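You operate a simulated robot arm through the tools that you are given. There is no shell and no other tool. Be economical: measure what you need, move in short steps, check, and stop when the job is done.

Carry out the task below with a simulated two-armed robot. There is one attempt and no reset: what you move stays moved.

TASK
Fetch the weigh bucket that says "27" from the top of the check bench and set it on top of the tall cone. Open the middle steel drawer, take the wheel chock from the top of the check bench and leave it in the inside of the middle steel drawer, then shut the drawer. Put the blue tin on the top of the check bench away in the top tray of the cart. Open the top cart drawer, put the teal parts box on the top of the check bench away in the inside of the top cart drawer, then shut the drawer. The order is free. Set down upright: weigh bucket.

The check looks at the end state, three seconds after you hand in, the way a careful person would. Anything else that was tipped, shoved, dropped, spilled or broken makes it a failure.

THE ROBOT
Two 6-joint arms with fingered hands on one trunk, on a base that drives. Base frame: it is fixed to the floor where the robot stands at the start and does not move with it; the origin is under the middle of the robot, x ahead of it, y to its left, z up; the surface under the hand at the start is at about z = 0.86. Units: m, degrees, N and s.
The left shoulder is at the start at [0.021, 0.17, 1.423], the right one opposite. With the tool pointing down near the work surface each hand reaches from about 0.4 to 0.7 m from the robot's upright axis, wherever it stands, measured 20 degrees to its own side. Places, roughly: blue tin [0.75, -1.75, 1]; inside of the middle steel drawer [0.8, 0.4, 0.5]; inside of the top cart drawer [2.5, 6.6, 0.8]; middle steel drawer [0.9, 0.4, 0.5]; tall cone (21x21x13 cm) [0.5, 0.4, 0.9]; teal parts box [0.5, -2, 1]; top cart drawer [2.5, 6.5, 0.8]; top tray of the cart [2.5, 6.6, 0.9]; weigh bucket [0.5, 0, 1]; wheel chock (12x7x7 cm) [0.4, -1.2, 0.9]. Payload 4.4 kg a hand.
The TCP of each hand is the grasp point between the finger pads, 0.033 m short of the fingertips. In the tool frame z runs along the fingers and y along their closing line. The gripper opens to 0.164 m. The gripper's body begins 0.093 m behind the TCP. The gripper is a hand of 5 fingers: y runs from the thumb to the fingers, the wrist lies at [0, 0, -0.257] in the tool frame.
Orientation is that of the tool frame in the base frame, as [roll, pitch, yaw] about the fixed x, y, z axes, in that order (R = Rz(yaw) Ry(pitch) Rx(roll)). With the fingers straight down and closing along the base's y, the tool's x points along the base's -x, its y along +y and its z along -z.

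THE INTERFACE
- The arms move only by the tool apply_moves. It takes "left_increments", "right_increments" or both (then of equal length, played together; a hand with none holds still); each is a list of rows, each an object (a shift or turn left out is 0) with "turn": the turn, a rotation vector about the tool's x, y, z in degrees, a list of three; "travel": the shift along the tool's x, y, z in mm, a list of three. In form: [{"turn": [rx, ry, rz], "travel": [x, y, z]}, ...]. A call has 1 to 10 rows; each row shifts and turns the commanded pose from where the row before left it, along the tool's axes as they then stand. Each row takes 0.2 s and may step no farther than 0.05 m and 8.6 degrees from the row before; otherwise, the whole call is refused. Where a pose cannot be reached the arm comes as near as it can. A force on the tool above 40 N (or 10 N above the force at the start of the call, whichever is more), or a blocked arm, ends the call early, and 0.2 s more pass. In this call time passes only in rows, and 0.2 s behind the last. It gives the time, the measured TCP pose, the force on the tool (base axes), the opening and the grip force at its end, in the units of the frame above (readings bear some noise), with the torque about the TCP (base axes, N m) and any sound that the robot's microphone picked up, and new pictures: "show" is both (left out), scene, wrist or none (wrist: the cameras of the hands that moved).
- Cameras (640 x 400 px; columns grow to the right, rows downward): "scene" is now at [0.0955, 0.0282, 1.5865]; the picture's right is [0.24, -0.97, -0.00], its down [-0.71, -0.17, -0.68] and it looks along [0.66, 0.16, -0.73] (base axes); focal length 282 px, centre (320, 200). "left" rides on the left gripper at [-0.093, -0.001, -0.124] in its tool frame; the picture's right is [0.01, -1.00, 0.00], its down [0.80, 0.01, -0.60] and it looks along [0.60, 0.01, 0.80] (tool axes); focal length 275 px, centre (320, 200). "right" rides on the right gripper at [0.093, -0.001, -0.124] in its tool frame; the picture's right is [0.01, 1.00, 0.00], its down [-0.80, 0.01, -0.60] and it looks along [-0.60, 0.01, 0.80] (tool axes); focal length 275 px, centre (320, 200). There is no depth. A picture from a camera that has moved, and an enlarged one, comes with that camera's place and axes in the base frame and with its lens. The place of the scene camera against the robot may be out by one fixed shift of up to 0.018 m in any direction.
- raise_lower(by): slides the trunk up (or, below 0, down) by that many m; the arms and the scene camera ride with it, the base frame stays. It gives what a move gives, with no picture.
- roll_base(legs): drives the robot by 1 to 6 legs, each [ahead, left, turn to the left] in m, m and degrees, along the robot's own axes; the way and the turn of a leg run together, so that a leg with both is an arc; at most 1.5 m and 180 degrees a leg. The arms and the cameras ride along, it lands a little off, and it stops where it bumps. It gives what a move gives, and a new picture of the scene camera.
- move_fingers(fingers, thumb_bend, hand): sets how far each is bent, from 0 (flat) to 1 (curled in); at 0.3 the hand is open as for a grip, at 0.7 the pads meet at the TCP. One left out holds its place. A second passes; each finger stops where it meets its share of the squeeze, and holds until it gets a number again. It is the only way to open and close the hand. It gives what a move gives, with no picture; readings hold the bend of each and the force on the fingers (four entries, about 0 where the hand has none), thumb and palm.
- aim_head(pan, tilt): turns the head with the scene camera to pan (to the left, within 86 degrees either way) and tilt (down, from -29 to 69), counted from straight ahead of the robot. It gives what a move gives, and a new picture of the scene camera.
- enlarge(camera, box): a new picture of the part [left, top, right, bottom] of that camera's present view, enlarged. The clock stands still meanwhile.
- sign_off(): hands the job in; it is judged then, once.

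Go step by step. Nothing tells you exact positions but the pictures and the camera data: compare them with the known pose of the tool, close in by small moves and look again before you grip or let go. The budget is 186 turns and 260 pictures, counting those below and the enlarged ones. Unless the task says otherwise, let go and move clear before handing in.

The tools are called after "Request:" by a JSON object that holds its "name" and its "arguments". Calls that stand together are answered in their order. apply_moves: Moves the arms, as the interface text tells. Its arguments: {"type":"object","properties":{"left_increments":{"type":"array","items":{"type":"object","properties":{"turn":{"type":"array","items":{"type":"number"}},"travel":{"type":"array","items":{"type":"number"}}}}},"right_increments":{"type":"array","items":{"type":"object","properties":{"turn":{"type":"array","items":{"type":"number"}},"travel":{"type":"array","items":{"type":"number"}}}}},"show":{"type":"string","enum":["both","scene","wrist","none"]}},"required":[]} The other tools are called the same way: raise_lower (by) slides the trunk up or down; move_fingers (fingers, thumb_bend, hand) moves the fingers one by one; roll_base (legs) drives the base; aim_head (pan, tilt) turns the head that bears the scene camera; enlarge (camera, box) takes an enlarged picture of a part of a camera's view; sign_off () hands the job in.

At the start:

```text
clock: 0.0
left_tool_pos: [0.6152, 0.2796, 1.0]
left_ee_rot: [180.0, 0.0, 179.9]
left_contact_force: [-0.5, 0.1, -0.7]
left_ft_torque: [0.02, -0.01, -0.01]
left_grip_width: 0.1642
left_gripper_force: 0.1
left_shape: jaw
left_bend: [0.3, 0.3]
left_finger forces: [0.0, 0.1, 0.0, 0.1, 0.0, 0.0]
right_tool_pos: [0.6444, -0.2011, 0.999]
right_ee_rot: [-180.0, 0.0, -180.0]
right_contact_force: [0.3, -0.2, 0.0]
right_ft_torque: [0.04, 0.03, 0.03]
right_grip_width: 0.1638
right_gripper_force: 0.0
right_shape: jaw
right_bend: [0.3, 0.3]
right_finger forces: [0.1, 0.0, 0.0, 0.1, 0.0, 0.0]
trunk travel left (down, up): [-0.675, 0.067]
robot x, y, heading: [0.0005, 0.0005, -0.2]
head pan, tilt: [13.6, 47.1]
```

scene: 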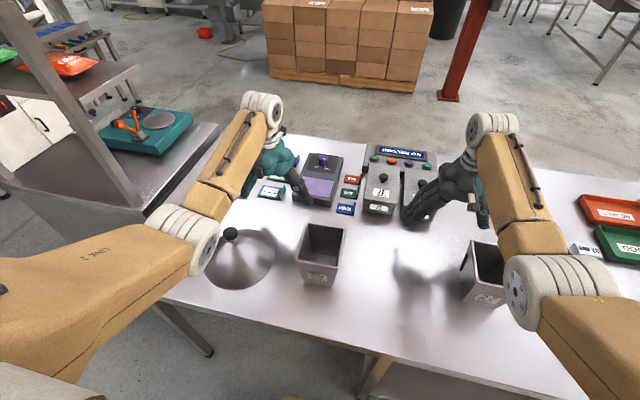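
right: 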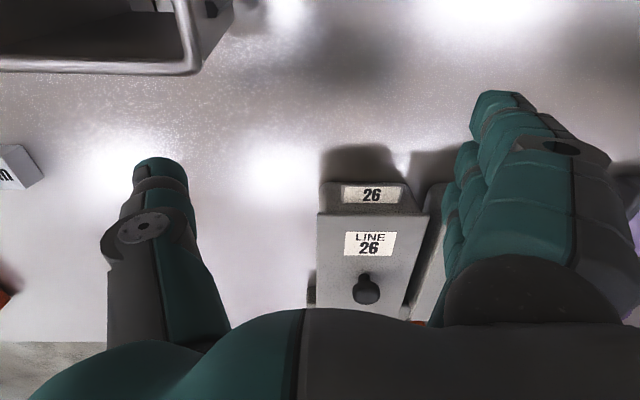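
left: 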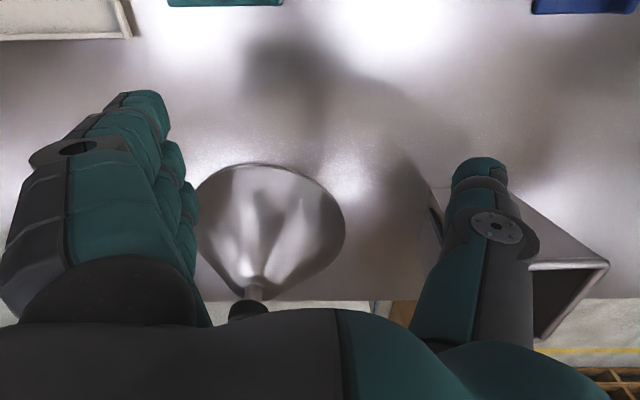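

I see the bench with two weigh buckets and a cone with a black knob; first I'll read the labels close-up.

Request:
{"name": "enlarge", "arguments": {"camera": "scene", "box": [180, 200, 380, 325]}}

Request:
{"name": "enlarge", "arguments": {"camera": "scene", "box": [440, 180, 640, 305]}}

Request:
{"name": "aim_head", "arguments": {"pan": 50, "tilt": 35}}

Request:
{"name": "aim_head", "arguments": {"pan": -50, "tilt": 35}}

```text
3.20 times, centred on (280, 262) of scene
camera zoom: at [0.0955, 0.0282, 1.5865], right [0.24, -0.97, 0.0], down [-0.71, -0.17, -0.68], along [0.66, 0.16, -0.73], focal length 901 px, centre (448, 0)
```

zoom: 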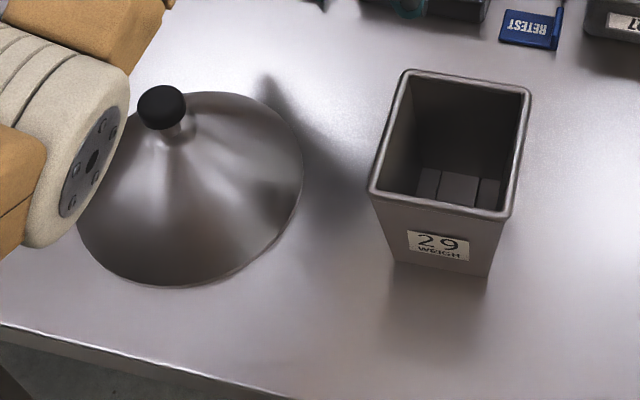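

```text
3.20 times, centred on (540, 242) of scene
camera zoom: at [0.0955, 0.0282, 1.5865], right [0.24, -0.97, 0.0], down [-0.71, -0.17, -0.68], along [0.66, 0.16, -0.73], focal length 901 px, centre (-384, 64)
```

zoom: 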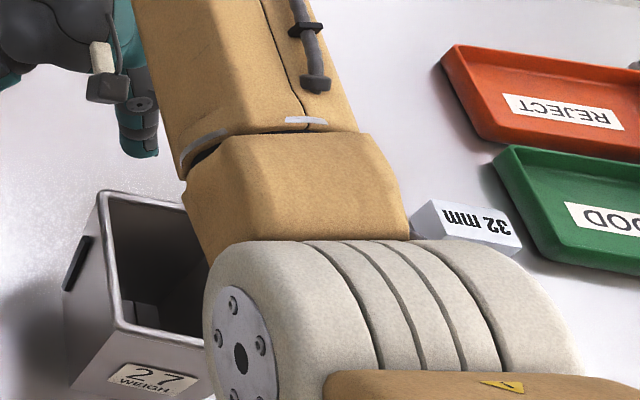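

```text
clock: 1.0
left_tool_pos: [0.615, 0.279, 0.9999]
left_ee_rot: [-179.9, -0.1, 180.0]
left_contact_force: [-0.8, -0.1, 0.7]
left_ft_torque: [0.03, 0.01, 0.03]
left_grip_width: 0.1636
left_gripper_force: 0.0
left_shape: jaw
left_bend: [0.3, 0.3]
left_finger forces: [0.1, 0.1, 0.0, 0.0, 0.1, 0.1]
right_tool_pos: [0.644, -0.2009, 0.9989]
right_ee_rot: [-180.0, 0.0, 180.0]
right_contact_force: [0.1, 0.0, 0.2]
right_ft_torque: [0.01, 0.01, -0.01]
right_grip_width: 0.1636
right_gripper_force: 0.1
right_shape: jaw
right_bend: [0.3, 0.3]
right_finger forces: [0.1, 0.0, 0.0, 0.0, 0.1, 0.0]
trunk travel left (down, up): [-0.675, 0.067]
robot x, y, heading: [0.0001, 0.0006, -0.2]
head pan, tilt: [50.0, 35.0]
camera scene: at [0.0748, 0.0769, 1.6043], right [0.77, -0.64, 0.0], down [-0.37, -0.44, -0.82], along [0.53, 0.63, -0.57], focal length 282 px, centre (320, 200)
```

scene: 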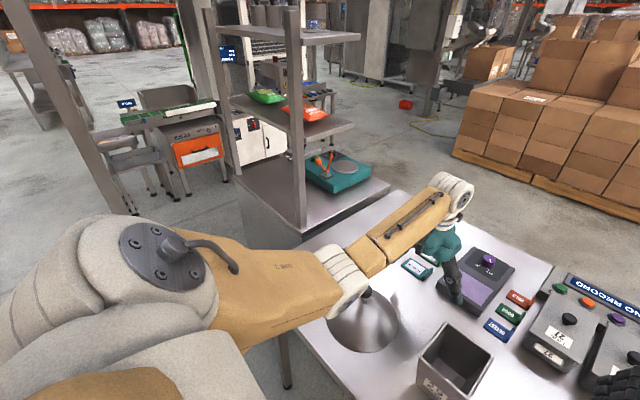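

```text
clock: 2.8
left_tool_pos: [0.6147, 0.2805, 0.9993]
left_ee_rot: [-180.0, 0.1, -179.9]
left_contact_force: [0.3, -0.1, 0.1]
left_ft_torque: [-0.03, 0.02, 0.01]
left_grip_width: 0.1636
left_gripper_force: 0.0
left_shape: jaw
left_bend: [0.3, 0.3]
left_finger forces: [0.0, 0.0, 0.1, 0.0, 0.0, 0.0]
right_tool_pos: [0.6451, -0.2009, 0.9991]
right_ee_rot: [180.0, 0.0, -180.0]
right_contact_force: [-0.2, 0.3, 0.0]
right_ft_torque: [0.02, 0.01, 0.01]
right_grip_width: 0.1642
right_gripper_force: 0.1
right_shape: jaw
right_bend: [0.3, 0.3]
right_finger forces: [0.0, 0.0, 0.0, 0.1, 0.0, 0.0]
trunk travel left (down, up): [-0.675, 0.067]
robot x, y, heading: [-0.0012, 0.0002, 0.0]
head pan, tilt: [-50.0, 35.0]
camera scene: at [0.0748, -0.058, 1.6043], right [-0.77, -0.64, 0.0], down [-0.37, 0.44, -0.82], along [0.53, -0.63, -0.57], focal length 282 px, centre (320, 200)
```

scene: 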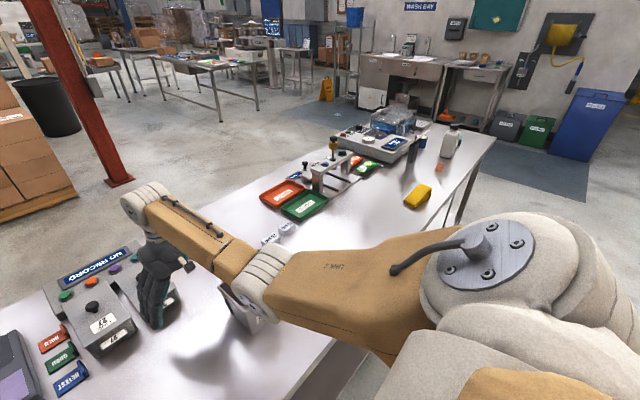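

Bucket 27 is the right-hand one; the cone is at about (0.46, 0.36). Now I'll look for the drawers below and around.

Request:
{"name": "aim_head", "arguments": {"pan": 80, "tilt": 20}}

Request:
{"name": "aim_head", "arguments": {"pan": 20, "tilt": 69}}

Request:
{"name": "aim_head", "arguments": {"pan": -80, "tilt": 40}}

```text
clock: 4.9
left_tool_pos: [0.6147, 0.2786, 0.9989]
left_ee_rot: [180.0, 0.0, -179.9]
left_contact_force: [0.3, -0.7, 0.4]
left_ft_torque: [-0.02, -0.02, 0.0]
left_grip_width: 0.1638
left_gripper_force: 0.1
left_shape: jaw
left_bend: [0.3, 0.3]
left_finger forces: [0.1, 0.1, 0.0, 0.0, 0.0, 0.0]
right_tool_pos: [0.6437, -0.201, 0.9985]
right_ee_rot: [180.0, -0.1, -180.0]
right_contact_force: [0.7, 0.2, -0.4]
right_ft_torque: [-0.02, -0.02, 0.03]
right_grip_width: 0.1639
right_gripper_force: 0.2
right_shape: jaw
right_bend: [0.3, 0.3]
right_finger forces: [0.0, 0.0, 0.0, 0.0, 0.0, 0.1]
trunk travel left (down, up): [-0.675, 0.067]
robot x, y, heading: [0.0018, 0.0013, -0.0]
head pan, tilt: [80.0, 20.0]
camera scene: at [0.0344, 0.1012, 1.6282], right [0.98, -0.17, 0.0], down [-0.06, -0.34, -0.94], along [0.16, 0.93, -0.34], focal length 282 px, centre (320, 200)
```

scene: 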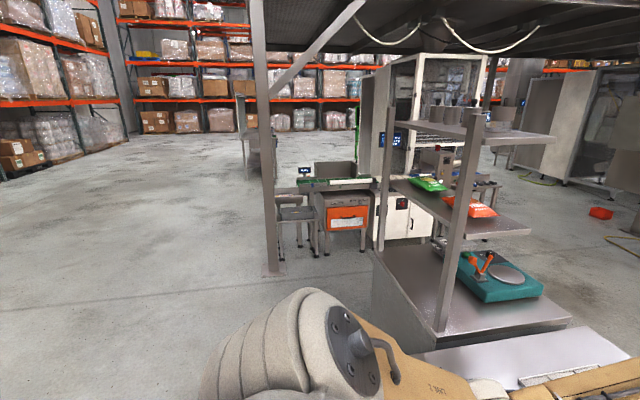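

```text
clock: 6.2
left_tool_pos: [0.6153, 0.2798, 1.0]
left_ee_rot: [-179.9, 0.0, -179.9]
left_contact_force: [0.1, 0.5, 0.6]
left_ft_torque: [0.02, -0.03, -0.01]
left_grip_width: 0.1639
left_gripper_force: 0.1
left_shape: jaw
left_bend: [0.3, 0.3]
left_finger forces: [0.0, 0.0, 0.0, 0.1, 0.1, 0.0]
right_tool_pos: [0.6441, -0.2005, 1.0007]
right_ee_rot: [180.0, -0.1, 180.0]
right_contact_force: [0.4, 0.4, 0.1]
right_ft_torque: [0.02, 0.02, -0.02]
right_grip_width: 0.1639
right_gripper_force: 0.0
right_shape: jaw
right_bend: [0.3, 0.3]
right_finger forces: [0.1, 0.1, 0.0, 0.0, 0.1, 0.0]
trunk travel left (down, up): [-0.675, 0.067]
robot x, y, heading: [-0.0017, 0.0012, 0.3]
head pan, tilt: [20.0, 68.8]
camera scene: at [0.0707, 0.0287, 1.5607], right [0.34, -0.94, 0.0], down [-0.88, -0.32, -0.36], along [0.34, 0.12, -0.93], focal length 282 px, centre (320, 200)
```

scene: 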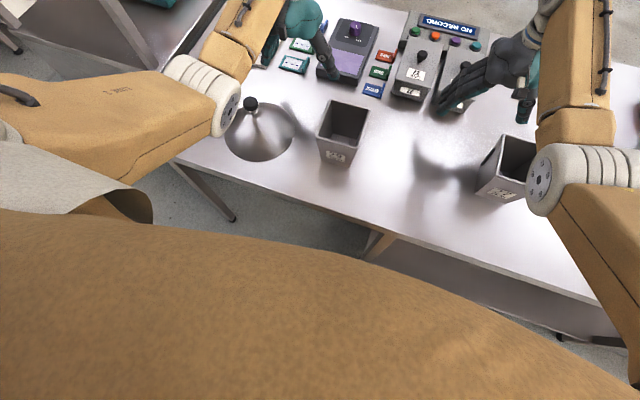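

```text
clock: 8.0
left_tool_pos: [0.6158, 0.2796, 1.0]
left_ee_rot: [180.0, 0.0, -179.9]
left_contact_force: [-1.1, -0.1, -0.3]
left_ft_torque: [-0.01, 0.02, 0.0]
left_grip_width: 0.164
left_gripper_force: 0.1
left_shape: jaw
left_bend: [0.3, 0.3]
left_finger forces: [0.0, 0.0, 0.0, 0.0, 0.0, 0.0]
right_tool_pos: [0.6454, -0.1999, 0.9984]
right_ee_rot: [-179.9, 0.0, 180.0]
right_contact_force: [0.1, 0.2, -0.4]
right_ft_torque: [0.02, 0.01, -0.03]
right_grip_width: 0.1639
right_gripper_force: 0.1
right_shape: jaw
right_bend: [0.3, 0.3]
right_finger forces: [0.1, 0.1, 0.0, 0.0, 0.0, 0.0]
trunk travel left (down, up): [-0.675, 0.067]
robot x, y, heading: [0.0002, -0.0012, -0.0]
head pan, tilt: [-80.0, 40.0]
camera scene: at [0.033, -0.0743, 1.5968], right [-0.98, -0.17, 0.0], down [-0.11, 0.63, -0.77], along [0.13, -0.75, -0.64], focal length 282 px, centre (320, 200)
```

scene: 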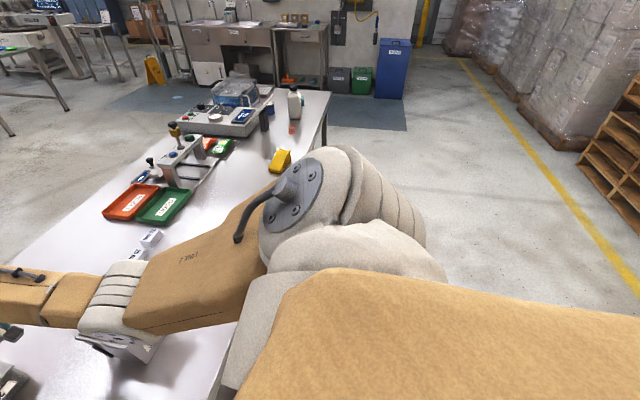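

The wheel chock is the yellow block near (0.43, -1.22). I'll raise the right hand over bucket 27 to see it.

Request:
{"name": "apply_moves", "arguments": {"right_increments": [{"travel": [0, 0, -45]}, {"travel": [0, 0, -45]}, {"travel": [0, 0, -45]}, {"travel": [0, 0, -45]}, {"travel": [40, -20, 0]}, {"travel": [40, -20, 0]}, {"travel": [40, -20, 0]}, {"travel": [20, -20, 0]}], "show": "wrist"}}

Request:
{"name": "aim_head", "arguments": {"pan": -25, "tilt": 55}}

```text
clock: 9.8
left_tool_pos: [0.6153, 0.2791, 1.0001]
left_ee_rot: [-180.0, -0.1, -179.9]
left_contact_force: [-0.6, 0.8, -0.3]
left_ft_torque: [0.02, -0.01, -0.01]
left_grip_width: 0.164
left_gripper_force: 0.1
left_shape: jaw
left_bend: [0.3, 0.3]
left_finger forces: [0.0, 0.1, 0.0, 0.0, 0.0, 0.1]
right_tool_pos: [0.6415, -0.2882, 1.1064]
right_ee_rot: [179.9, 0.1, -180.0]
right_contact_force: [-0.6, -1.0, -1.3]
right_ft_torque: [0.01, -0.02, 0.01]
right_grip_width: 0.1639
right_gripper_force: 0.1
right_shape: jaw
right_bend: [0.3, 0.3]
right_finger forces: [0.1, 0.0, 0.0, 0.0, 0.0, 0.0]
right hand out of reach, approached as far as the arm can: row 3, 4, 5, 6, 7, 8
trunk travel left (down, up): [-0.675, 0.067]
robot x, y, heading: [0.0003, -0.0044, 0.0]
head pan, tilt: [-80.0, 40.0]
camera right: at [0.5493, -0.2899, 1.2311], right [-0.01, 1.0, 0.0], down [0.8, 0.01, 0.6], along [0.6, 0.01, -0.8], focal length 275 px, centre (320, 200)
```

right: 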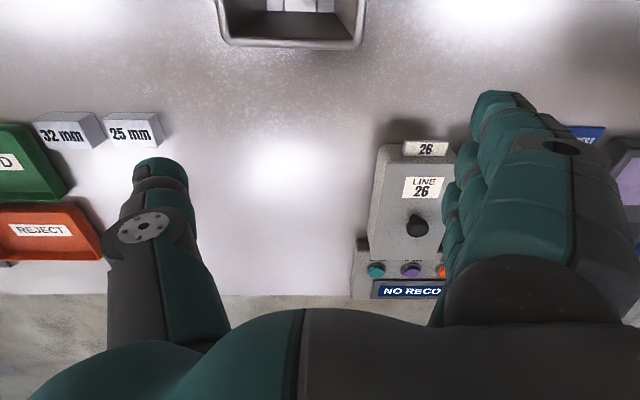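

```text
clock: 11.0
left_tool_pos: [0.6159, 0.2799, 0.9994]
left_ee_rot: [-179.9, 0.0, 179.9]
left_contact_force: [-1.0, 0.3, 0.0]
left_ft_torque: [0.0, 0.0, -0.03]
left_grip_width: 0.164
left_gripper_force: 0.1
left_shape: jaw
left_bend: [0.3, 0.3]
left_finger forces: [0.1, 0.0, 0.0, 0.1, 0.0, 0.0]
right_tool_pos: [0.6411, -0.2877, 1.107]
right_ee_rot: [179.8, 0.0, 180.0]
right_contact_force: [0.5, -0.3, -0.2]
right_ft_torque: [0.01, -0.01, -0.01]
right_grip_width: 0.1639
right_gripper_force: 0.1
right_shape: jaw
right_bend: [0.3, 0.3]
right_finger forces: [0.0, 0.1, 0.0, 0.1, 0.0, 0.0]
trunk travel left (down, up): [-0.675, 0.067]
robot x, y, heading: [-0.0007, -0.0007, -0.3]
head pan, tilt: [-25.0, 55.0]
camera scene: at [0.0835, -0.0212, 1.5761], right [-0.42, -0.91, 0.0], down [-0.74, 0.35, -0.57], along [0.52, -0.24, -0.82], focal length 282 px, centre (320, 200)
```

scene: 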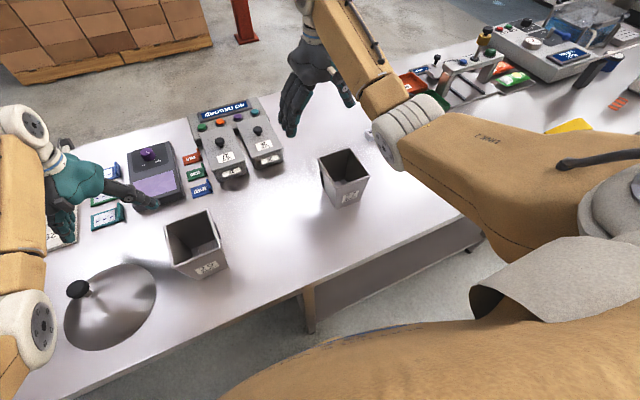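

Request:
{"name": "enlarge", "arguments": {"camera": "scene", "box": [290, 135, 400, 215]}}

Request:
{"name": "enlarge", "arguments": {"camera": "right", "box": [200, 0, 380, 60]}}

Request:
{"name": "enlarge", "arguments": {"camera": "scene", "box": [50, 195, 250, 360]}}

```text
5.00 times, centred on (345, 175) of scene
camera zoom: at [0.0835, -0.0212, 1.5761], right [-0.42, -0.91, 0.0], down [-0.74, 0.35, -0.57], along [0.52, -0.24, -0.82], focal length 1408 px, centre (195, 325)
```

zoom: 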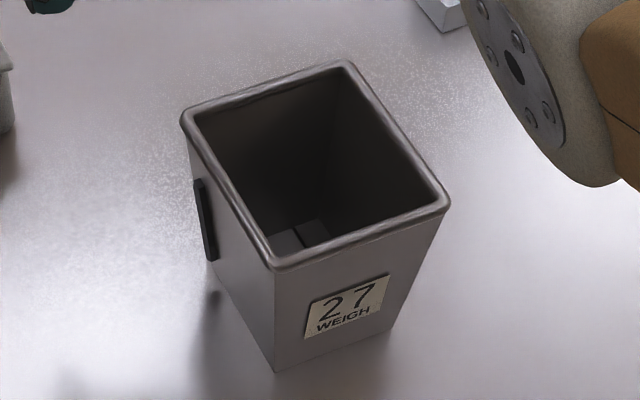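

```text
3.56 times, centred on (290, 30) of right
camera zoom: at [0.5496, -0.2887, 1.2313], right [-0.01, 1.0, 0.0], down [0.8, 0.01, 0.6], along [0.6, 0.01, -0.8], focal length 979 px, centre (427, 804)
```

zoom: 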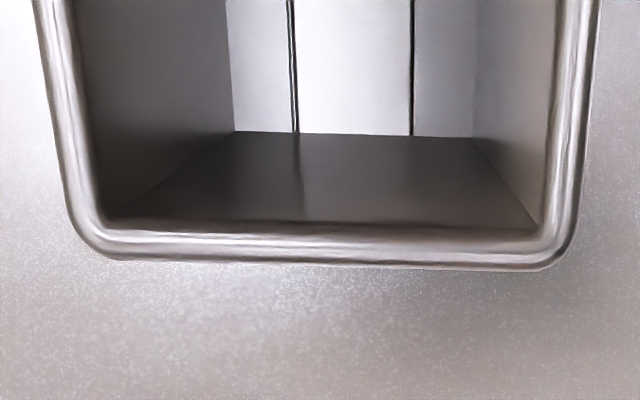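

```text
2.42 times, centred on (150, 278) of scene
camera zoom: at [0.0835, -0.0212, 1.5761], right [-0.42, -0.91, 0.0], down [-0.74, 0.35, -0.57], along [0.52, -0.24, -0.82], focal length 683 px, centre (732, 12)
```

zoom: 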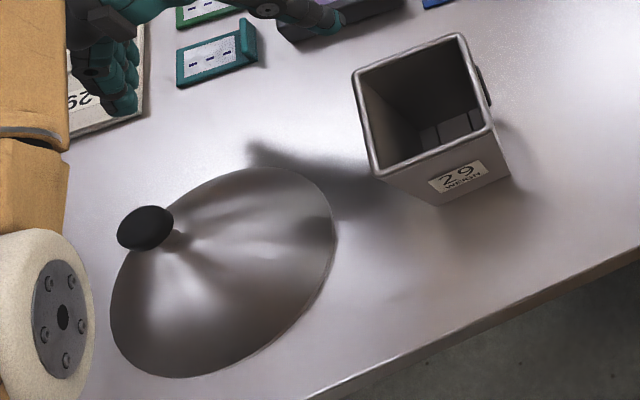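

Bucket 27 has its rim centre at about (0.525, -0.31), 10.4 cm wide in y, height 13 cm. I'll raise the trunk and straddle it.

Request:
{"name": "raise_lower", "arguments": {"by": 0.065}}

Request:
{"name": "apply_moves", "arguments": {"right_increments": [{"travel": [0, -24, 40]}, {"travel": [0, 0, 40]}, {"travel": [40, 0, 20]}, {"travel": [40, 0, 0]}], "show": "both"}}

```text
clock: 12.0
left_tool_pos: [0.6146, 0.2776, 1.0632]
left_ee_rot: [-180.0, 0.0, -180.0]
left_contact_force: [0.8, 0.0, -0.3]
left_ft_torque: [-0.01, 0.02, 0.02]
left_grip_width: 0.1639
left_gripper_force: 0.1
left_shape: jaw
left_bend: [0.3, 0.3]
left_finger forces: [0.1, 0.0, 0.1, 0.1, 0.0, 0.0]
right_tool_pos: [0.6416, -0.2875, 1.1713]
right_ee_rot: [179.9, -0.1, 179.9]
right_contact_force: [-0.7, -0.3, 0.6]
right_ft_torque: [-0.02, -0.01, 0.04]
right_grip_width: 0.1636
right_gripper_force: 0.0
right_shape: jaw
right_bend: [0.3, 0.3]
right_finger forces: [0.0, 0.0, 0.1, 0.1, 0.0, 0.0]
trunk travel left (down, up): [-0.74, 0.002]
robot x, y, heading: [0.0025, -0.0007, 0.1]
head pan, tilt: [-25.0, 55.0]
```

```text
clock: 13.0
left_tool_pos: [0.6143, 0.2784, 1.0658]
left_ee_rot: [180.0, 0.0, 180.0]
left_contact_force: [-0.5, 0.8, -0.1]
left_ft_torque: [-0.02, -0.04, 0.01]
left_grip_width: 0.1639
left_gripper_force: 0.1
left_shape: jaw
left_bend: [0.3, 0.3]
left_finger forces: [0.1, 0.0, 0.0, 0.0, 0.0, 0.0]
right_tool_pos: [0.56, -0.3109, 1.074]
right_ee_rot: [-180.0, 0.1, -179.9]
right_contact_force: [0.3, 1.0, 0.5]
right_ft_torque: [0.0, -0.02, -0.01]
right_grip_width: 0.1641
right_gripper_force: 0.0
right_shape: jaw
right_bend: [0.3, 0.3]
right_finger forces: [0.0, 0.0, 0.1, 0.1, 0.1, 0.0]
trunk travel left (down, up): [-0.74, 0.002]
robot x, y, heading: [0.0004, -0.0004, 0.0]
head pan, tilt: [-25.0, 55.0]
camera scene: at [0.0816, -0.0212, 1.6412], right [-0.42, -0.91, 0.0], down [-0.74, 0.35, -0.57], along [0.52, -0.24, -0.82], focal length 282 px, centre (320, 200)
camera right: at [0.4676, -0.3127, 1.1978], right [-0.01, 1.0, 0.0], down [0.8, 0.01, 0.6], along [0.6, 0.01, -0.8], focal length 275 px, centre (320, 200)
```

scene: 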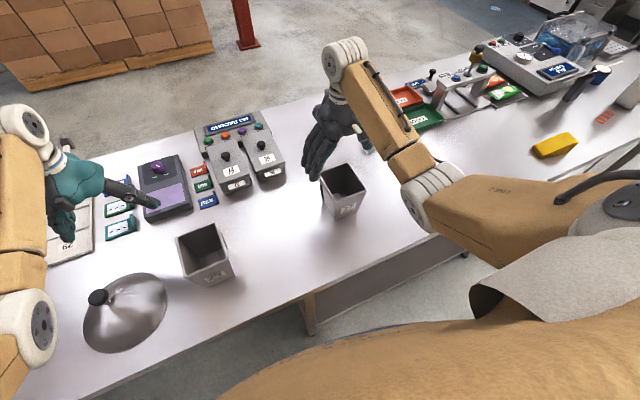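
right: 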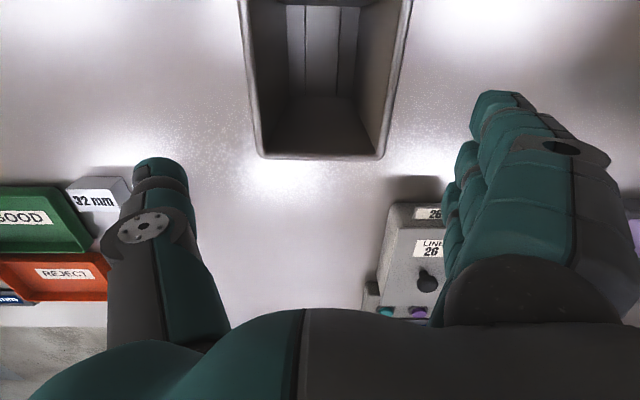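

Request:
{"name": "apply_moves", "arguments": {"right_increments": [{"travel": [20, 1, 10]}, {"travel": [19, 0, 10]}, {"travel": [0, 0, 35]}, {"travel": [0, 0, 35]}], "show": "both"}}

```text
clock: 14.0
left_tool_pos: [0.6157, 0.2791, 1.0645]
left_ee_rot: [180.0, 0.0, 180.0]
left_contact_force: [-0.2, 0.0, -0.1]
left_ft_torque: [0.01, 0.02, 0.02]
left_grip_width: 0.164
left_gripper_force: 0.0
left_shape: jaw
left_bend: [0.3, 0.3]
left_finger forces: [0.0, 0.0, 0.0, 0.0, 0.0, 0.0]
right_tool_pos: [0.5227, -0.3111, 0.9822]
right_ee_rot: [-179.9, 0.2, -179.9]
right_contact_force: [-0.2, -0.5, 0.0]
right_ft_torque: [-0.02, -0.01, -0.04]
right_grip_width: 0.1641
right_gripper_force: 0.0
right_shape: jaw
right_bend: [0.3, 0.3]
right_finger forces: [0.1, 0.0, 0.0, 0.0, 0.1, 0.1]
trunk travel left (down, up): [-0.74, 0.002]
robot x, y, heading: [0.0016, -0.0039, 0.2]
head pan, tilt: [-25.0, 55.0]
camera scene: at [0.0825, -0.0212, 1.6411], right [-0.42, -0.91, 0.0], down [-0.74, 0.35, -0.57], along [0.52, -0.24, -0.82], focal length 282 px, centre (320, 200)
camera right: at [0.4306, -0.3117, 1.1069], right [-0.01, 1.0, 0.0], down [0.8, 0.01, 0.6], along [0.6, 0.01, -0.8], focal length 275 px, centre (320, 200)
```

scene: 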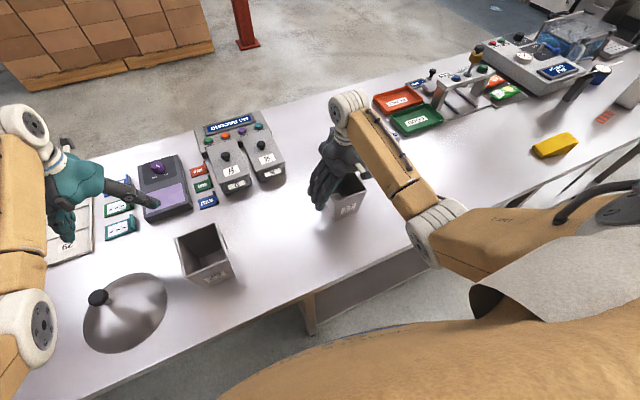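
right: 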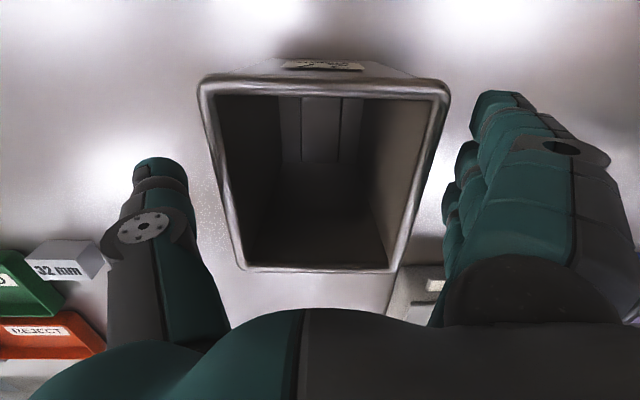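

Request:
{"name": "apply_moves", "arguments": {"right_increments": [{"travel": [3, 1, 20]}, {"travel": [0, 0, 17]}], "show": "wrist"}}

Request:
{"name": "move_fingers", "arguments": {"hand": "right", "fingers": 0.7, "thumb_bend": 0.7}}

```text
clock: 14.6
left_tool_pos: [0.6142, 0.2788, 1.0664]
left_ee_rot: [180.0, 0.0, -179.9]
left_contact_force: [-0.5, 0.6, -0.1]
left_ft_torque: [0.0, -0.02, 0.0]
left_grip_width: 0.1637
left_gripper_force: 0.0
left_shape: jaw
left_bend: [0.3, 0.3]
left_finger forces: [0.0, 0.0, 0.0, 0.1, 0.0, 0.0]
right_tool_pos: [0.519, -0.3114, 0.947]
right_ee_rot: [-179.8, 0.2, 179.9]
right_contact_force: [1.3, -2.8, 9.3]
right_ft_torque: [-0.32, 0.01, 0.01]
right_grip_width: 0.1639
right_gripper_force: 0.1
right_shape: jaw
right_bend: [0.3, 0.3]
right_finger forces: [0.0, 0.0, 0.0, 0.1, 8.9, 0.0]
trunk travel left (down, up): [-0.74, 0.002]
robot x, y, heading: [-0.0008, -0.0004, 0.1]
head pan, tilt: [-25.0, 55.0]
camera right: at [0.427, -0.3116, 1.0709], right [-0.01, 1.0, 0.0], down [0.8, 0.01, 0.6], along [0.6, 0.0, -0.8], focal length 275 px, centre (320, 200)
```

right: 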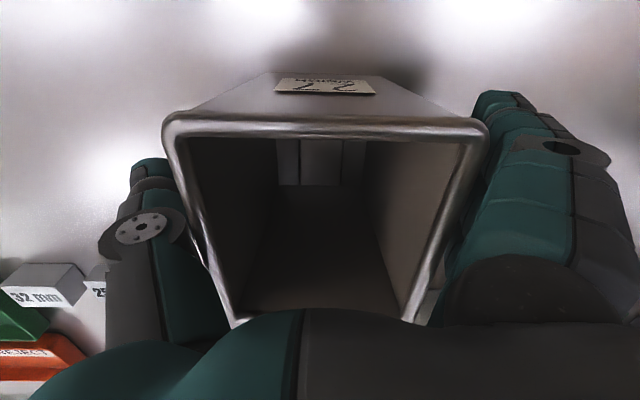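

```text
clock: 15.6
left_tool_pos: [0.6148, 0.281, 1.0644]
left_ee_rot: [-179.8, -0.1, 180.0]
left_contact_force: [0.3, -1.2, 0.1]
left_ft_torque: [-0.02, -0.04, -0.01]
left_grip_width: 0.164
left_gripper_force: 0.1
left_shape: jaw
left_bend: [0.3, 0.3]
left_finger forces: [0.0, 0.0, 0.0, 0.0, 0.1, 0.0]
right_tool_pos: [0.5199, -0.3068, 0.9469]
right_ee_rot: [179.8, 0.0, -179.9]
right_contact_force: [3.4, 7.9, 15.9]
right_ft_torque: [1.4, 0.04, -0.23]
right_grip_width: 0.1096
right_gripper_force: 54.0
right_shape: fingers
right_bend: [0.56, 0.63]
right_finger forces: [19.7, 15.4, 11.5, 8.4, 52.8, 0.0]
trunk travel left (down, up): [-0.74, 0.002]
robot x, y, heading: [-0.0018, -0.0032, 0.3]
head pan, tilt: [-25.0, 55.0]
```

Request:
{"name": "apply_moves", "arguments": {"right_increments": [{"travel": [0, 0, -10]}, {"travel": [0, 0, -10]}], "show": "both"}}

Request:
{"name": "enlarge", "arguments": {"camera": "scene", "box": [270, 110, 430, 230]}}

```text
clock: 16.2
left_tool_pos: [0.615, 0.2793, 1.0642]
left_ee_rot: [-179.9, 0.0, 180.0]
left_contact_force: [-0.1, 0.5, 0.1]
left_ft_torque: [-0.01, 0.0, -0.02]
left_grip_width: 0.1639
left_gripper_force: 0.1
left_shape: jaw
left_bend: [0.3, 0.3]
left_finger forces: [0.0, 0.0, 0.0, 0.0, 0.1, 0.1]
right_tool_pos: [0.519, -0.3088, 0.964]
right_ee_rot: [-179.9, -0.3, 179.9]
right_contact_force: [-0.9, -0.1, -5.8]
right_ft_torque: [0.0, -0.03, -0.01]
right_grip_width: 0.1098
right_gripper_force: 50.7
right_shape: fingers
right_bend: [0.56, 0.63]
right_finger forces: [16.6, 13.3, 10.1, 7.5, 54.7, 0.0]
trunk travel left (down, up): [-0.74, 0.002]
robot x, y, heading: [0.0009, -0.0008, 0.2]
head pan, tilt: [-25.0, 55.0]
camera scene: at [0.0828, -0.0205, 1.641], right [-0.42, -0.91, 0.0], down [-0.74, 0.35, -0.57], along [0.52, -0.24, -0.82], focal length 282 px, centre (320, 200)
camera right: at [0.4267, -0.3103, 1.0889], right [-0.01, 1.0, 0.0], down [0.8, 0.01, 0.6], along [0.6, 0.01, -0.8], focal length 275 px, centre (320, 200)
```

scene: 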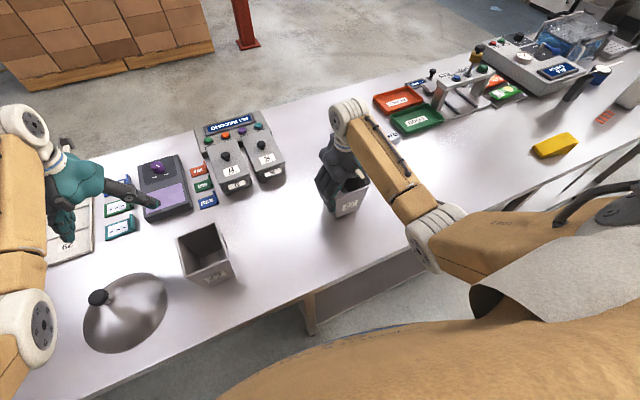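
right: 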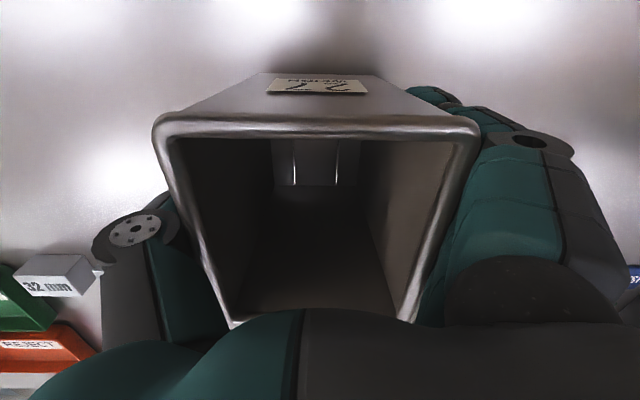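

```text
3.33 times, centred on (350, 170) of scene
camera zoom: at [0.0828, -0.0205, 1.641], right [-0.42, -0.91, 0.0], down [-0.74, 0.35, -0.57], along [0.52, -0.24, -0.82], focal length 939 px, centre (220, 300)
```

zoom: 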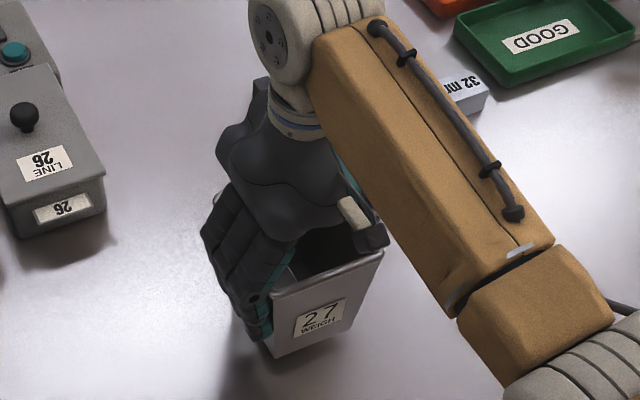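

Request:
{"name": "apply_moves", "arguments": {"right_increments": [{"travel": [0, 0, -30]}, {"travel": [0, 0, -30]}, {"travel": [0, 0, -30]}, {"travel": [0, 0, -30]}, {"travel": [0, 0, -30]}], "left_increments": [{"travel": [0, 0, -20]}, {"travel": [0, 0, -20]}, {"travel": [0, 0, -20]}, {"travel": [0, 0, 0]}, {"travel": [0, 0, 0]}], "show": "wrist"}}

```text
clock: 17.4
left_tool_pos: [0.6159, 0.2802, 1.1232]
left_ee_rot: [179.9, -0.2, -179.9]
left_contact_force: [-0.2, -0.1, -0.1]
left_ft_torque: [0.03, -0.01, 0.0]
left_grip_width: 0.164
left_gripper_force: 0.0
left_shape: jaw
left_bend: [0.3, 0.3]
left_finger forces: [0.1, 0.1, 0.1, 0.1, 0.0, 0.0]
right_tool_pos: [0.543, -0.3239, 1.0783]
right_ee_rot: [-180.0, 0.0, -180.0]
right_contact_force: [0.0, 0.4, -5.4]
right_ft_torque: [0.03, 0.04, 0.01]
right_grip_width: 0.1098
right_gripper_force: 50.8
right_shape: fingers
right_bend: [0.56, 0.63]
right_finger forces: [16.6, 13.2, 9.9, 7.4, 54.3, 0.1]
right hand out of reach, approached as far as the arm can: row 4, 5
trunk travel left (down, up): [-0.74, 0.002]
robot x, y, heading: [0.0016, -0.0008, 0.0]
head pan, tilt: [-25.0, 55.0]
camera right: at [0.4499, -0.3261, 1.204], right [-0.01, 1.0, 0.0], down [0.8, 0.01, 0.6], along [0.6, 0.01, -0.8], focal length 275 px, centre (320, 200)
camera left: at [0.709, 0.2781, 1.2489], right [-0.01, -1.0, 0.0], down [-0.8, 0.01, 0.6], along [-0.6, 0.01, -0.8], focal length 275 px, centre (320, 200)
```

right: 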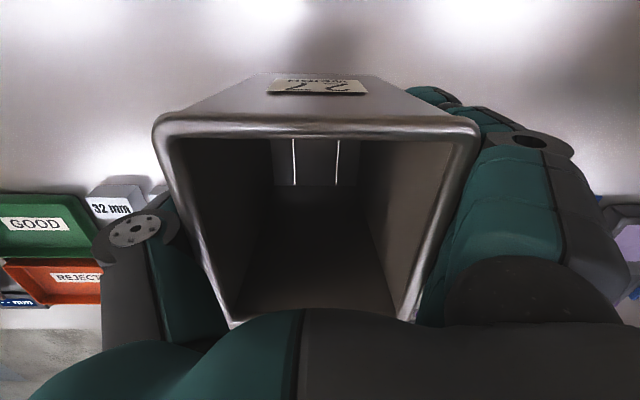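
left: 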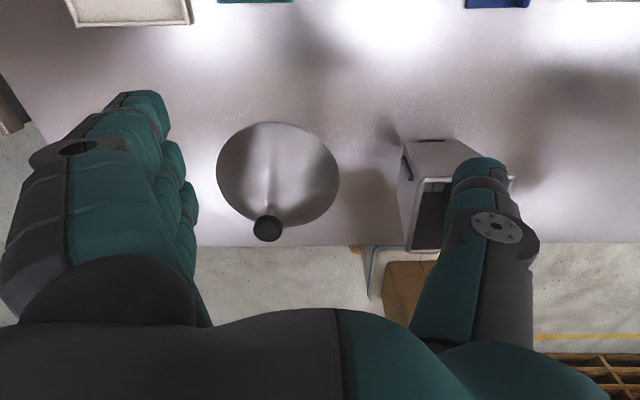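

Request:
{"name": "apply_moves", "arguments": {"right_increments": [{"travel": [-35, 0, 0]}, {"travel": [-35, 0, 0]}, {"travel": [-35, 0, 0]}, {"travel": [0, 0, -35]}, {"travel": [0, 0, -35]}], "show": "none"}}

```text
clock: 18.6
left_tool_pos: [0.6155, 0.2803, 1.1251]
left_ee_rot: [180.0, 0.0, 179.9]
left_contact_force: [0.7, 0.3, -0.1]
left_ft_torque: [0.02, -0.02, 0.02]
left_grip_width: 0.1636
left_gripper_force: 0.1
left_shape: jaw
left_bend: [0.3, 0.3]
left_finger forces: [0.0, 0.1, 0.1, 0.0, 0.0, 0.0]
right_tool_pos: [0.6463, -0.324, 1.1488]
right_ee_rot: [180.0, -0.1, 180.0]
right_contact_force: [-0.9, 0.1, -5.8]
right_ft_torque: [0.0, 0.03, -0.01]
right_grip_width: 0.1098
right_gripper_force: 50.8
right_shape: fingers
right_bend: [0.56, 0.63]
right_finger forces: [16.4, 13.2, 10.0, 7.3, 54.0, 0.0]
trunk travel left (down, up): [-0.74, 0.002]
robot x, y, heading: [0.0024, 0.0004, -0.2]
head pan, tilt: [-25.0, 55.0]
```

Bucket is held steady (≈0.6 kg). I'll drive back a little and turn left so the bucket swings over toward the cone.

Request:
{"name": "roll_base", "arguments": {"legs": [[-0.26, 0.08, 0], [0, 0, 45]]}}

Request:
{"name": "aim_head", "arguments": {"pan": -15, "tilt": 50}}

Request:
{"name": "apply_moves", "arguments": {"right_increments": [{"travel": [0, 0, 0]}], "show": "wrist"}}

```text
clock: 22.6
left_tool_pos: [-0.0224, 0.7137, 1.1251]
left_ee_rot: [180.0, -0.1, -134.8]
left_contact_force: [-0.4, 0.2, 0.2]
left_ft_torque: [0.05, -0.05, 0.0]
left_grip_width: 0.1639
left_gripper_force: 0.0
left_shape: jaw
left_bend: [0.3, 0.3]
left_finger forces: [0.1, 0.0, 0.1, 0.0, 0.0, 0.0]
right_tool_pos: [0.4269, 0.3095, 1.1493]
right_ee_rot: [180.0, -0.1, -134.9]
right_contact_force: [-0.7, 0.1, -6.2]
right_ft_torque: [0.03, 0.0, 0.0]
right_grip_width: 0.1095
right_gripper_force: 49.7
right_shape: fingers
right_bend: [0.56, 0.63]
right_finger forces: [16.7, 12.6, 9.6, 7.2, 52.7, 0.0]
trunk travel left (down, up): [-0.74, 0.002]
robot x, y, heading: [-0.2558, 0.0778, 45.3]
head pan, tilt: [-25.0, 55.0]
camera scene: at [-0.176, 0.1221, 1.6411], right [0.34, -0.94, 0.0], down [-0.77, -0.28, -0.57], along [0.54, 0.2, -0.82], focal length 282 px, centre (320, 200)
```

scene: 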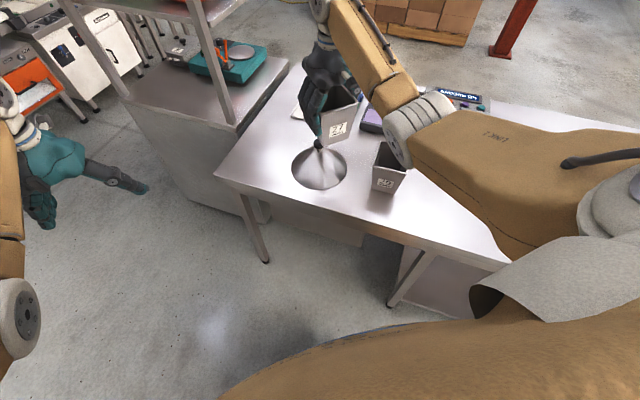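

```text
clock: 23.3
left_tool_pos: [-0.0198, 0.7126, 1.1237]
left_ee_rot: [180.0, -0.1, -135.0]
left_contact_force: [-0.2, -0.4, 0.6]
left_ft_torque: [0.0, -0.04, 0.02]
left_grip_width: 0.164
left_gripper_force: 0.1
left_shape: jaw
left_bend: [0.3, 0.3]
left_finger forces: [0.0, 0.1, 0.1, 0.0, 0.0, 0.1]
right_tool_pos: [0.4272, 0.3089, 1.1489]
right_ee_rot: [-180.0, 0.0, -134.9]
right_contact_force: [-1.3, -0.6, -5.8]
right_ft_torque: [-0.01, 0.0, 0.01]
right_grip_width: 0.1098
right_gripper_force: 49.2
right_shape: fingers
right_bend: [0.56, 0.63]
right_finger forces: [16.7, 12.6, 9.6, 7.2, 52.8, 0.0]
trunk travel left (down, up): [-0.74, 0.002]
robot x, y, heading: [-0.2549, 0.075, 45.4]
head pan, tilt: [-15.0, 50.0]
camera scene: at [-0.1769, 0.1357, 1.6475], right [0.5, -0.87, 0.0], down [-0.66, -0.38, -0.64], along [0.56, 0.32, -0.77], focal length 282 px, centre (320, 200)
```

scene: 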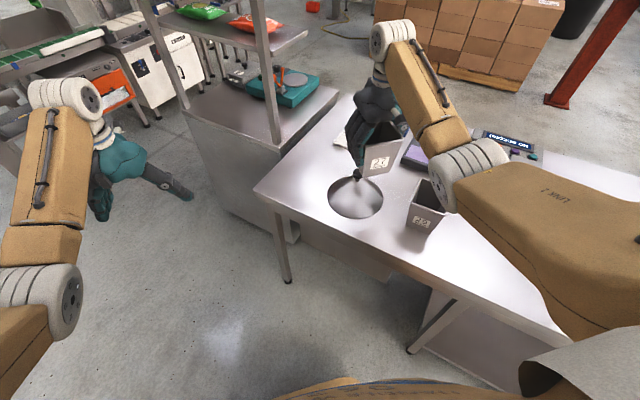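

```text
clock: 23.7
left_tool_pos: [-0.0207, 0.7124, 1.1255]
left_ee_rot: [180.0, -0.1, -134.9]
left_contact_force: [-0.9, 0.2, -0.7]
left_ft_torque: [0.01, -0.02, 0.0]
left_grip_width: 0.1639
left_gripper_force: 0.0
left_shape: jaw
left_bend: [0.3, 0.3]
left_finger forces: [0.1, 0.1, 0.1, 0.0, 0.0, 0.1]
right_tool_pos: [0.4264, 0.3101, 1.1496]
right_ee_rot: [180.0, -0.1, -134.9]
right_contact_force: [0.7, -0.3, -5.6]
right_ft_torque: [-0.01, 0.05, 0.0]
right_grip_width: 0.1094
right_gripper_force: 49.2
right_shape: fingers
right_bend: [0.56, 0.63]
right_finger forces: [16.7, 12.5, 9.7, 7.3, 52.7, 0.0]
trunk travel left (down, up): [-0.74, 0.002]
robot x, y, heading: [-0.2567, 0.0782, 45.2]
head pan, tilt: [-15.0, 50.0]
camera right: at [0.3631, 0.2429, 1.2739], right [-0.72, 0.7, 0.0], down [0.56, 0.57, 0.6], along [0.42, 0.43, -0.8], focal length 275 px, centre (320, 200)
```

right: 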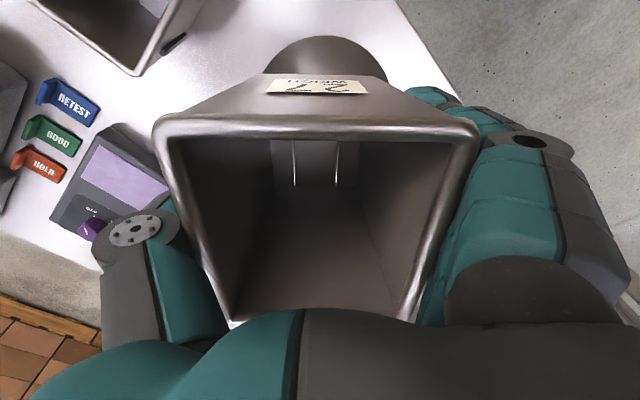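

Request:
{"name": "roll_base", "arguments": {"legs": [[0.05, 0.005, 0]]}}

Request:
{"name": "enlarge", "arguments": {"camera": "scene", "box": [300, 80, 460, 240]}}

```text
clock: 24.6
left_tool_pos: [0.0091, 0.7505, 1.1252]
left_ee_rot: [180.0, 0.0, -134.9]
left_contact_force: [0.0, 0.4, 0.9]
left_ft_torque: [-0.03, -0.03, -0.03]
left_grip_width: 0.1639
left_gripper_force: 0.1
left_shape: jaw
left_bend: [0.3, 0.3]
left_finger forces: [0.1, 0.0, 0.0, 0.0, 0.1, 0.1]
right_tool_pos: [0.4582, 0.3487, 1.1503]
right_ee_rot: [180.0, -0.2, -134.8]
right_contact_force: [-0.5, 0.2, -5.9]
right_ft_torque: [-0.02, 0.07, 0.01]
right_grip_width: 0.1098
right_gripper_force: 49.3
right_shape: fingers
right_bend: [0.56, 0.63]
right_finger forces: [16.6, 12.5, 9.7, 7.2, 52.9, 0.0]
trunk travel left (down, up): [-0.74, 0.002]
robot x, y, heading: [-0.2266, 0.1173, 45.1]
head pan, tilt: [-15.0, 50.0]
camera scene: at [-0.1453, 0.1741, 1.6476], right [0.5, -0.86, 0.0], down [-0.66, -0.38, -0.64], along [0.56, 0.32, -0.77], focal length 282 px, centre (320, 200)
```

scene: 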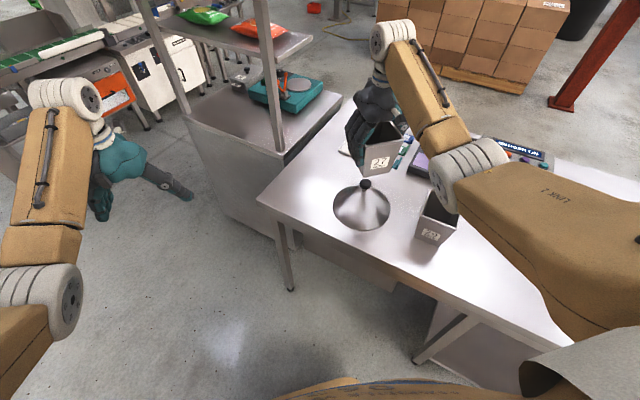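

```text
2.50 times, centred on (380, 160) of scene
camera zoom: at [-0.1453, 0.1741, 1.6476], right [0.5, -0.86, 0.0], down [-0.66, -0.38, -0.64], along [0.56, 0.32, -0.77], focal length 704 px, centre (170, 300)
```

zoom: 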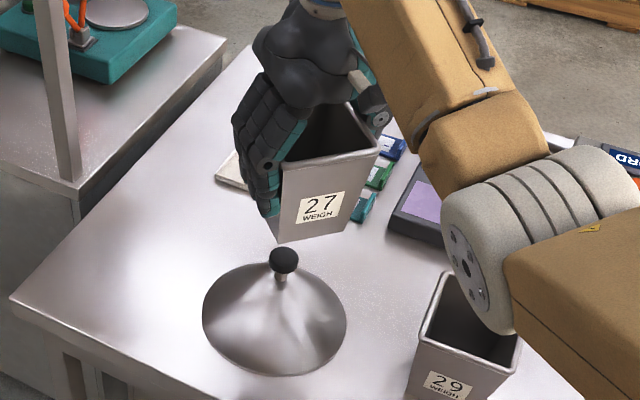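

Request:
{"name": "apply_moves", "arguments": {"right_increments": [{"travel": [0, 0, 30]}, {"travel": [0, 0, 20]}], "show": "none"}}

Request:
{"name": "enlarge", "arguments": {"camera": "scene", "box": [330, 110, 430, 240]}}

```text
clock: 25.2
left_tool_pos: [0.0114, 0.7536, 1.1232]
left_ee_rot: [180.0, -0.2, -134.9]
left_contact_force: [-0.2, 0.1, -0.7]
left_ft_torque: [-0.04, 0.04, -0.01]
left_grip_width: 0.1638
left_gripper_force: 0.1
left_shape: jaw
left_bend: [0.3, 0.3]
left_finger forces: [0.2, 0.0, 0.0, 0.1, 0.0, 0.0]
right_tool_pos: [0.4607, 0.3497, 1.0991]
right_ee_rot: [-180.0, -0.2, -134.9]
right_contact_force: [0.5, 1.4, -5.8]
right_ft_torque: [-0.03, 0.05, -0.03]
right_grip_width: 0.1098
right_gripper_force: 49.2
right_shape: fingers
right_bend: [0.56, 0.63]
right_finger forces: [16.7, 12.5, 9.6, 7.2, 52.7, 0.0]
trunk travel left (down, up): [-0.74, 0.002]
robot x, y, heading: [-0.2267, 0.1166, 45.0]
head pan, tilt: [-15.0, 50.0]
```

```text
3.08 times, centred on (380, 175) of scene
camera zoom: at [-0.143, 0.1765, 1.6474], right [0.5, -0.86, 0.0], down [-0.66, -0.39, -0.64], along [0.55, 0.32, -0.77], focal length 866 px, centre (135, 277)
```

zoom: 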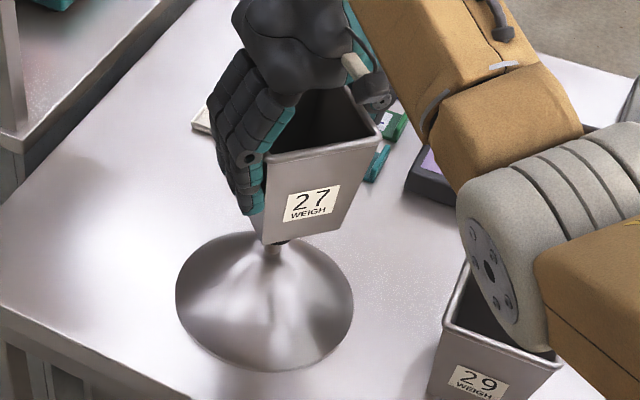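

Request:
{"name": "apply_moves", "arguments": {"right_increments": [{"travel": [0, 0, 4]}], "show": "wrist"}}

Request:
{"name": "enlarge", "arguments": {"camera": "scene", "box": [345, 140, 405, 200]}}

```text
clock: 25.6
left_tool_pos: [0.0091, 0.7519, 1.124]
left_ee_rot: [-180.0, 0.0, -134.9]
left_contact_force: [0.6, -0.3, -0.4]
left_ft_torque: [0.01, -0.03, -0.01]
left_grip_width: 0.164
left_gripper_force: 0.1
left_shape: jaw
left_bend: [0.3, 0.3]
left_finger forces: [0.0, 0.1, 0.0, 0.0, 0.0, 0.0]
right_tool_pos: [0.4586, 0.3484, 1.096]
right_ee_rot: [-180.0, -0.1, -134.9]
right_contact_force: [-0.1, -0.2, -5.6]
right_ft_torque: [-0.01, 0.03, -0.03]
right_grip_width: 0.1098
right_gripper_force: 49.8
right_shape: fingers
right_bend: [0.56, 0.63]
right_finger forces: [16.6, 12.6, 9.6, 7.2, 52.9, 0.0]
trunk travel left (down, up): [-0.74, 0.002]
robot x, y, heading: [-0.2261, 0.1203, 45.3]
head pan, tilt: [-15.0, 50.0]
camera right: at [0.3951, 0.2821, 1.2197], right [-0.72, 0.7, 0.0], down [0.56, 0.57, 0.6], along [0.42, 0.43, -0.8], focal length 275 px, centre (320, 200)
```

right: 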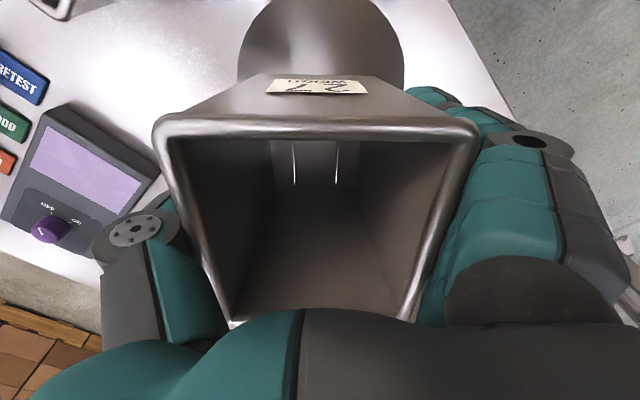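

```text
6.67 times, centred on (375, 170) of scene
camera zoom: at [-0.1449, 0.1744, 1.6476], right [0.5, -0.86, 0.0], down [-0.66, -0.38, -0.64], along [0.56, 0.32, -0.77], focal length 1877 px, centre (-47, 400)
```

zoom: 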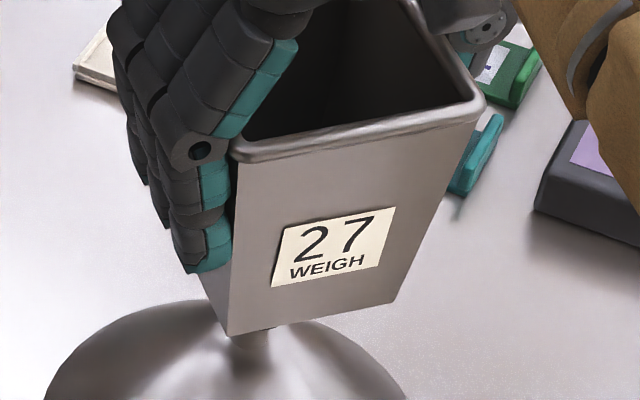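

Request:
{"name": "enlarge", "arguments": {"camera": "right", "box": [220, 0, 420, 125]}}

```text
3.20 times, centred on (320, 62) of right
camera zoom: at [0.3951, 0.2821, 1.2197], right [-0.72, 0.7, 0.0], down [0.56, 0.57, 0.6], along [0.42, 0.43, -0.8], focal length 881 px, centre (320, 640)
```

zoom: 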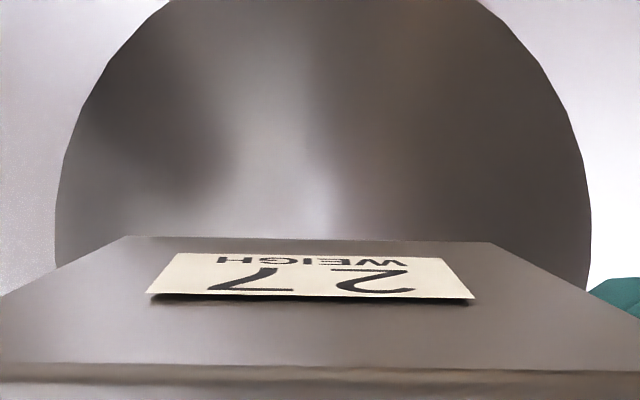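

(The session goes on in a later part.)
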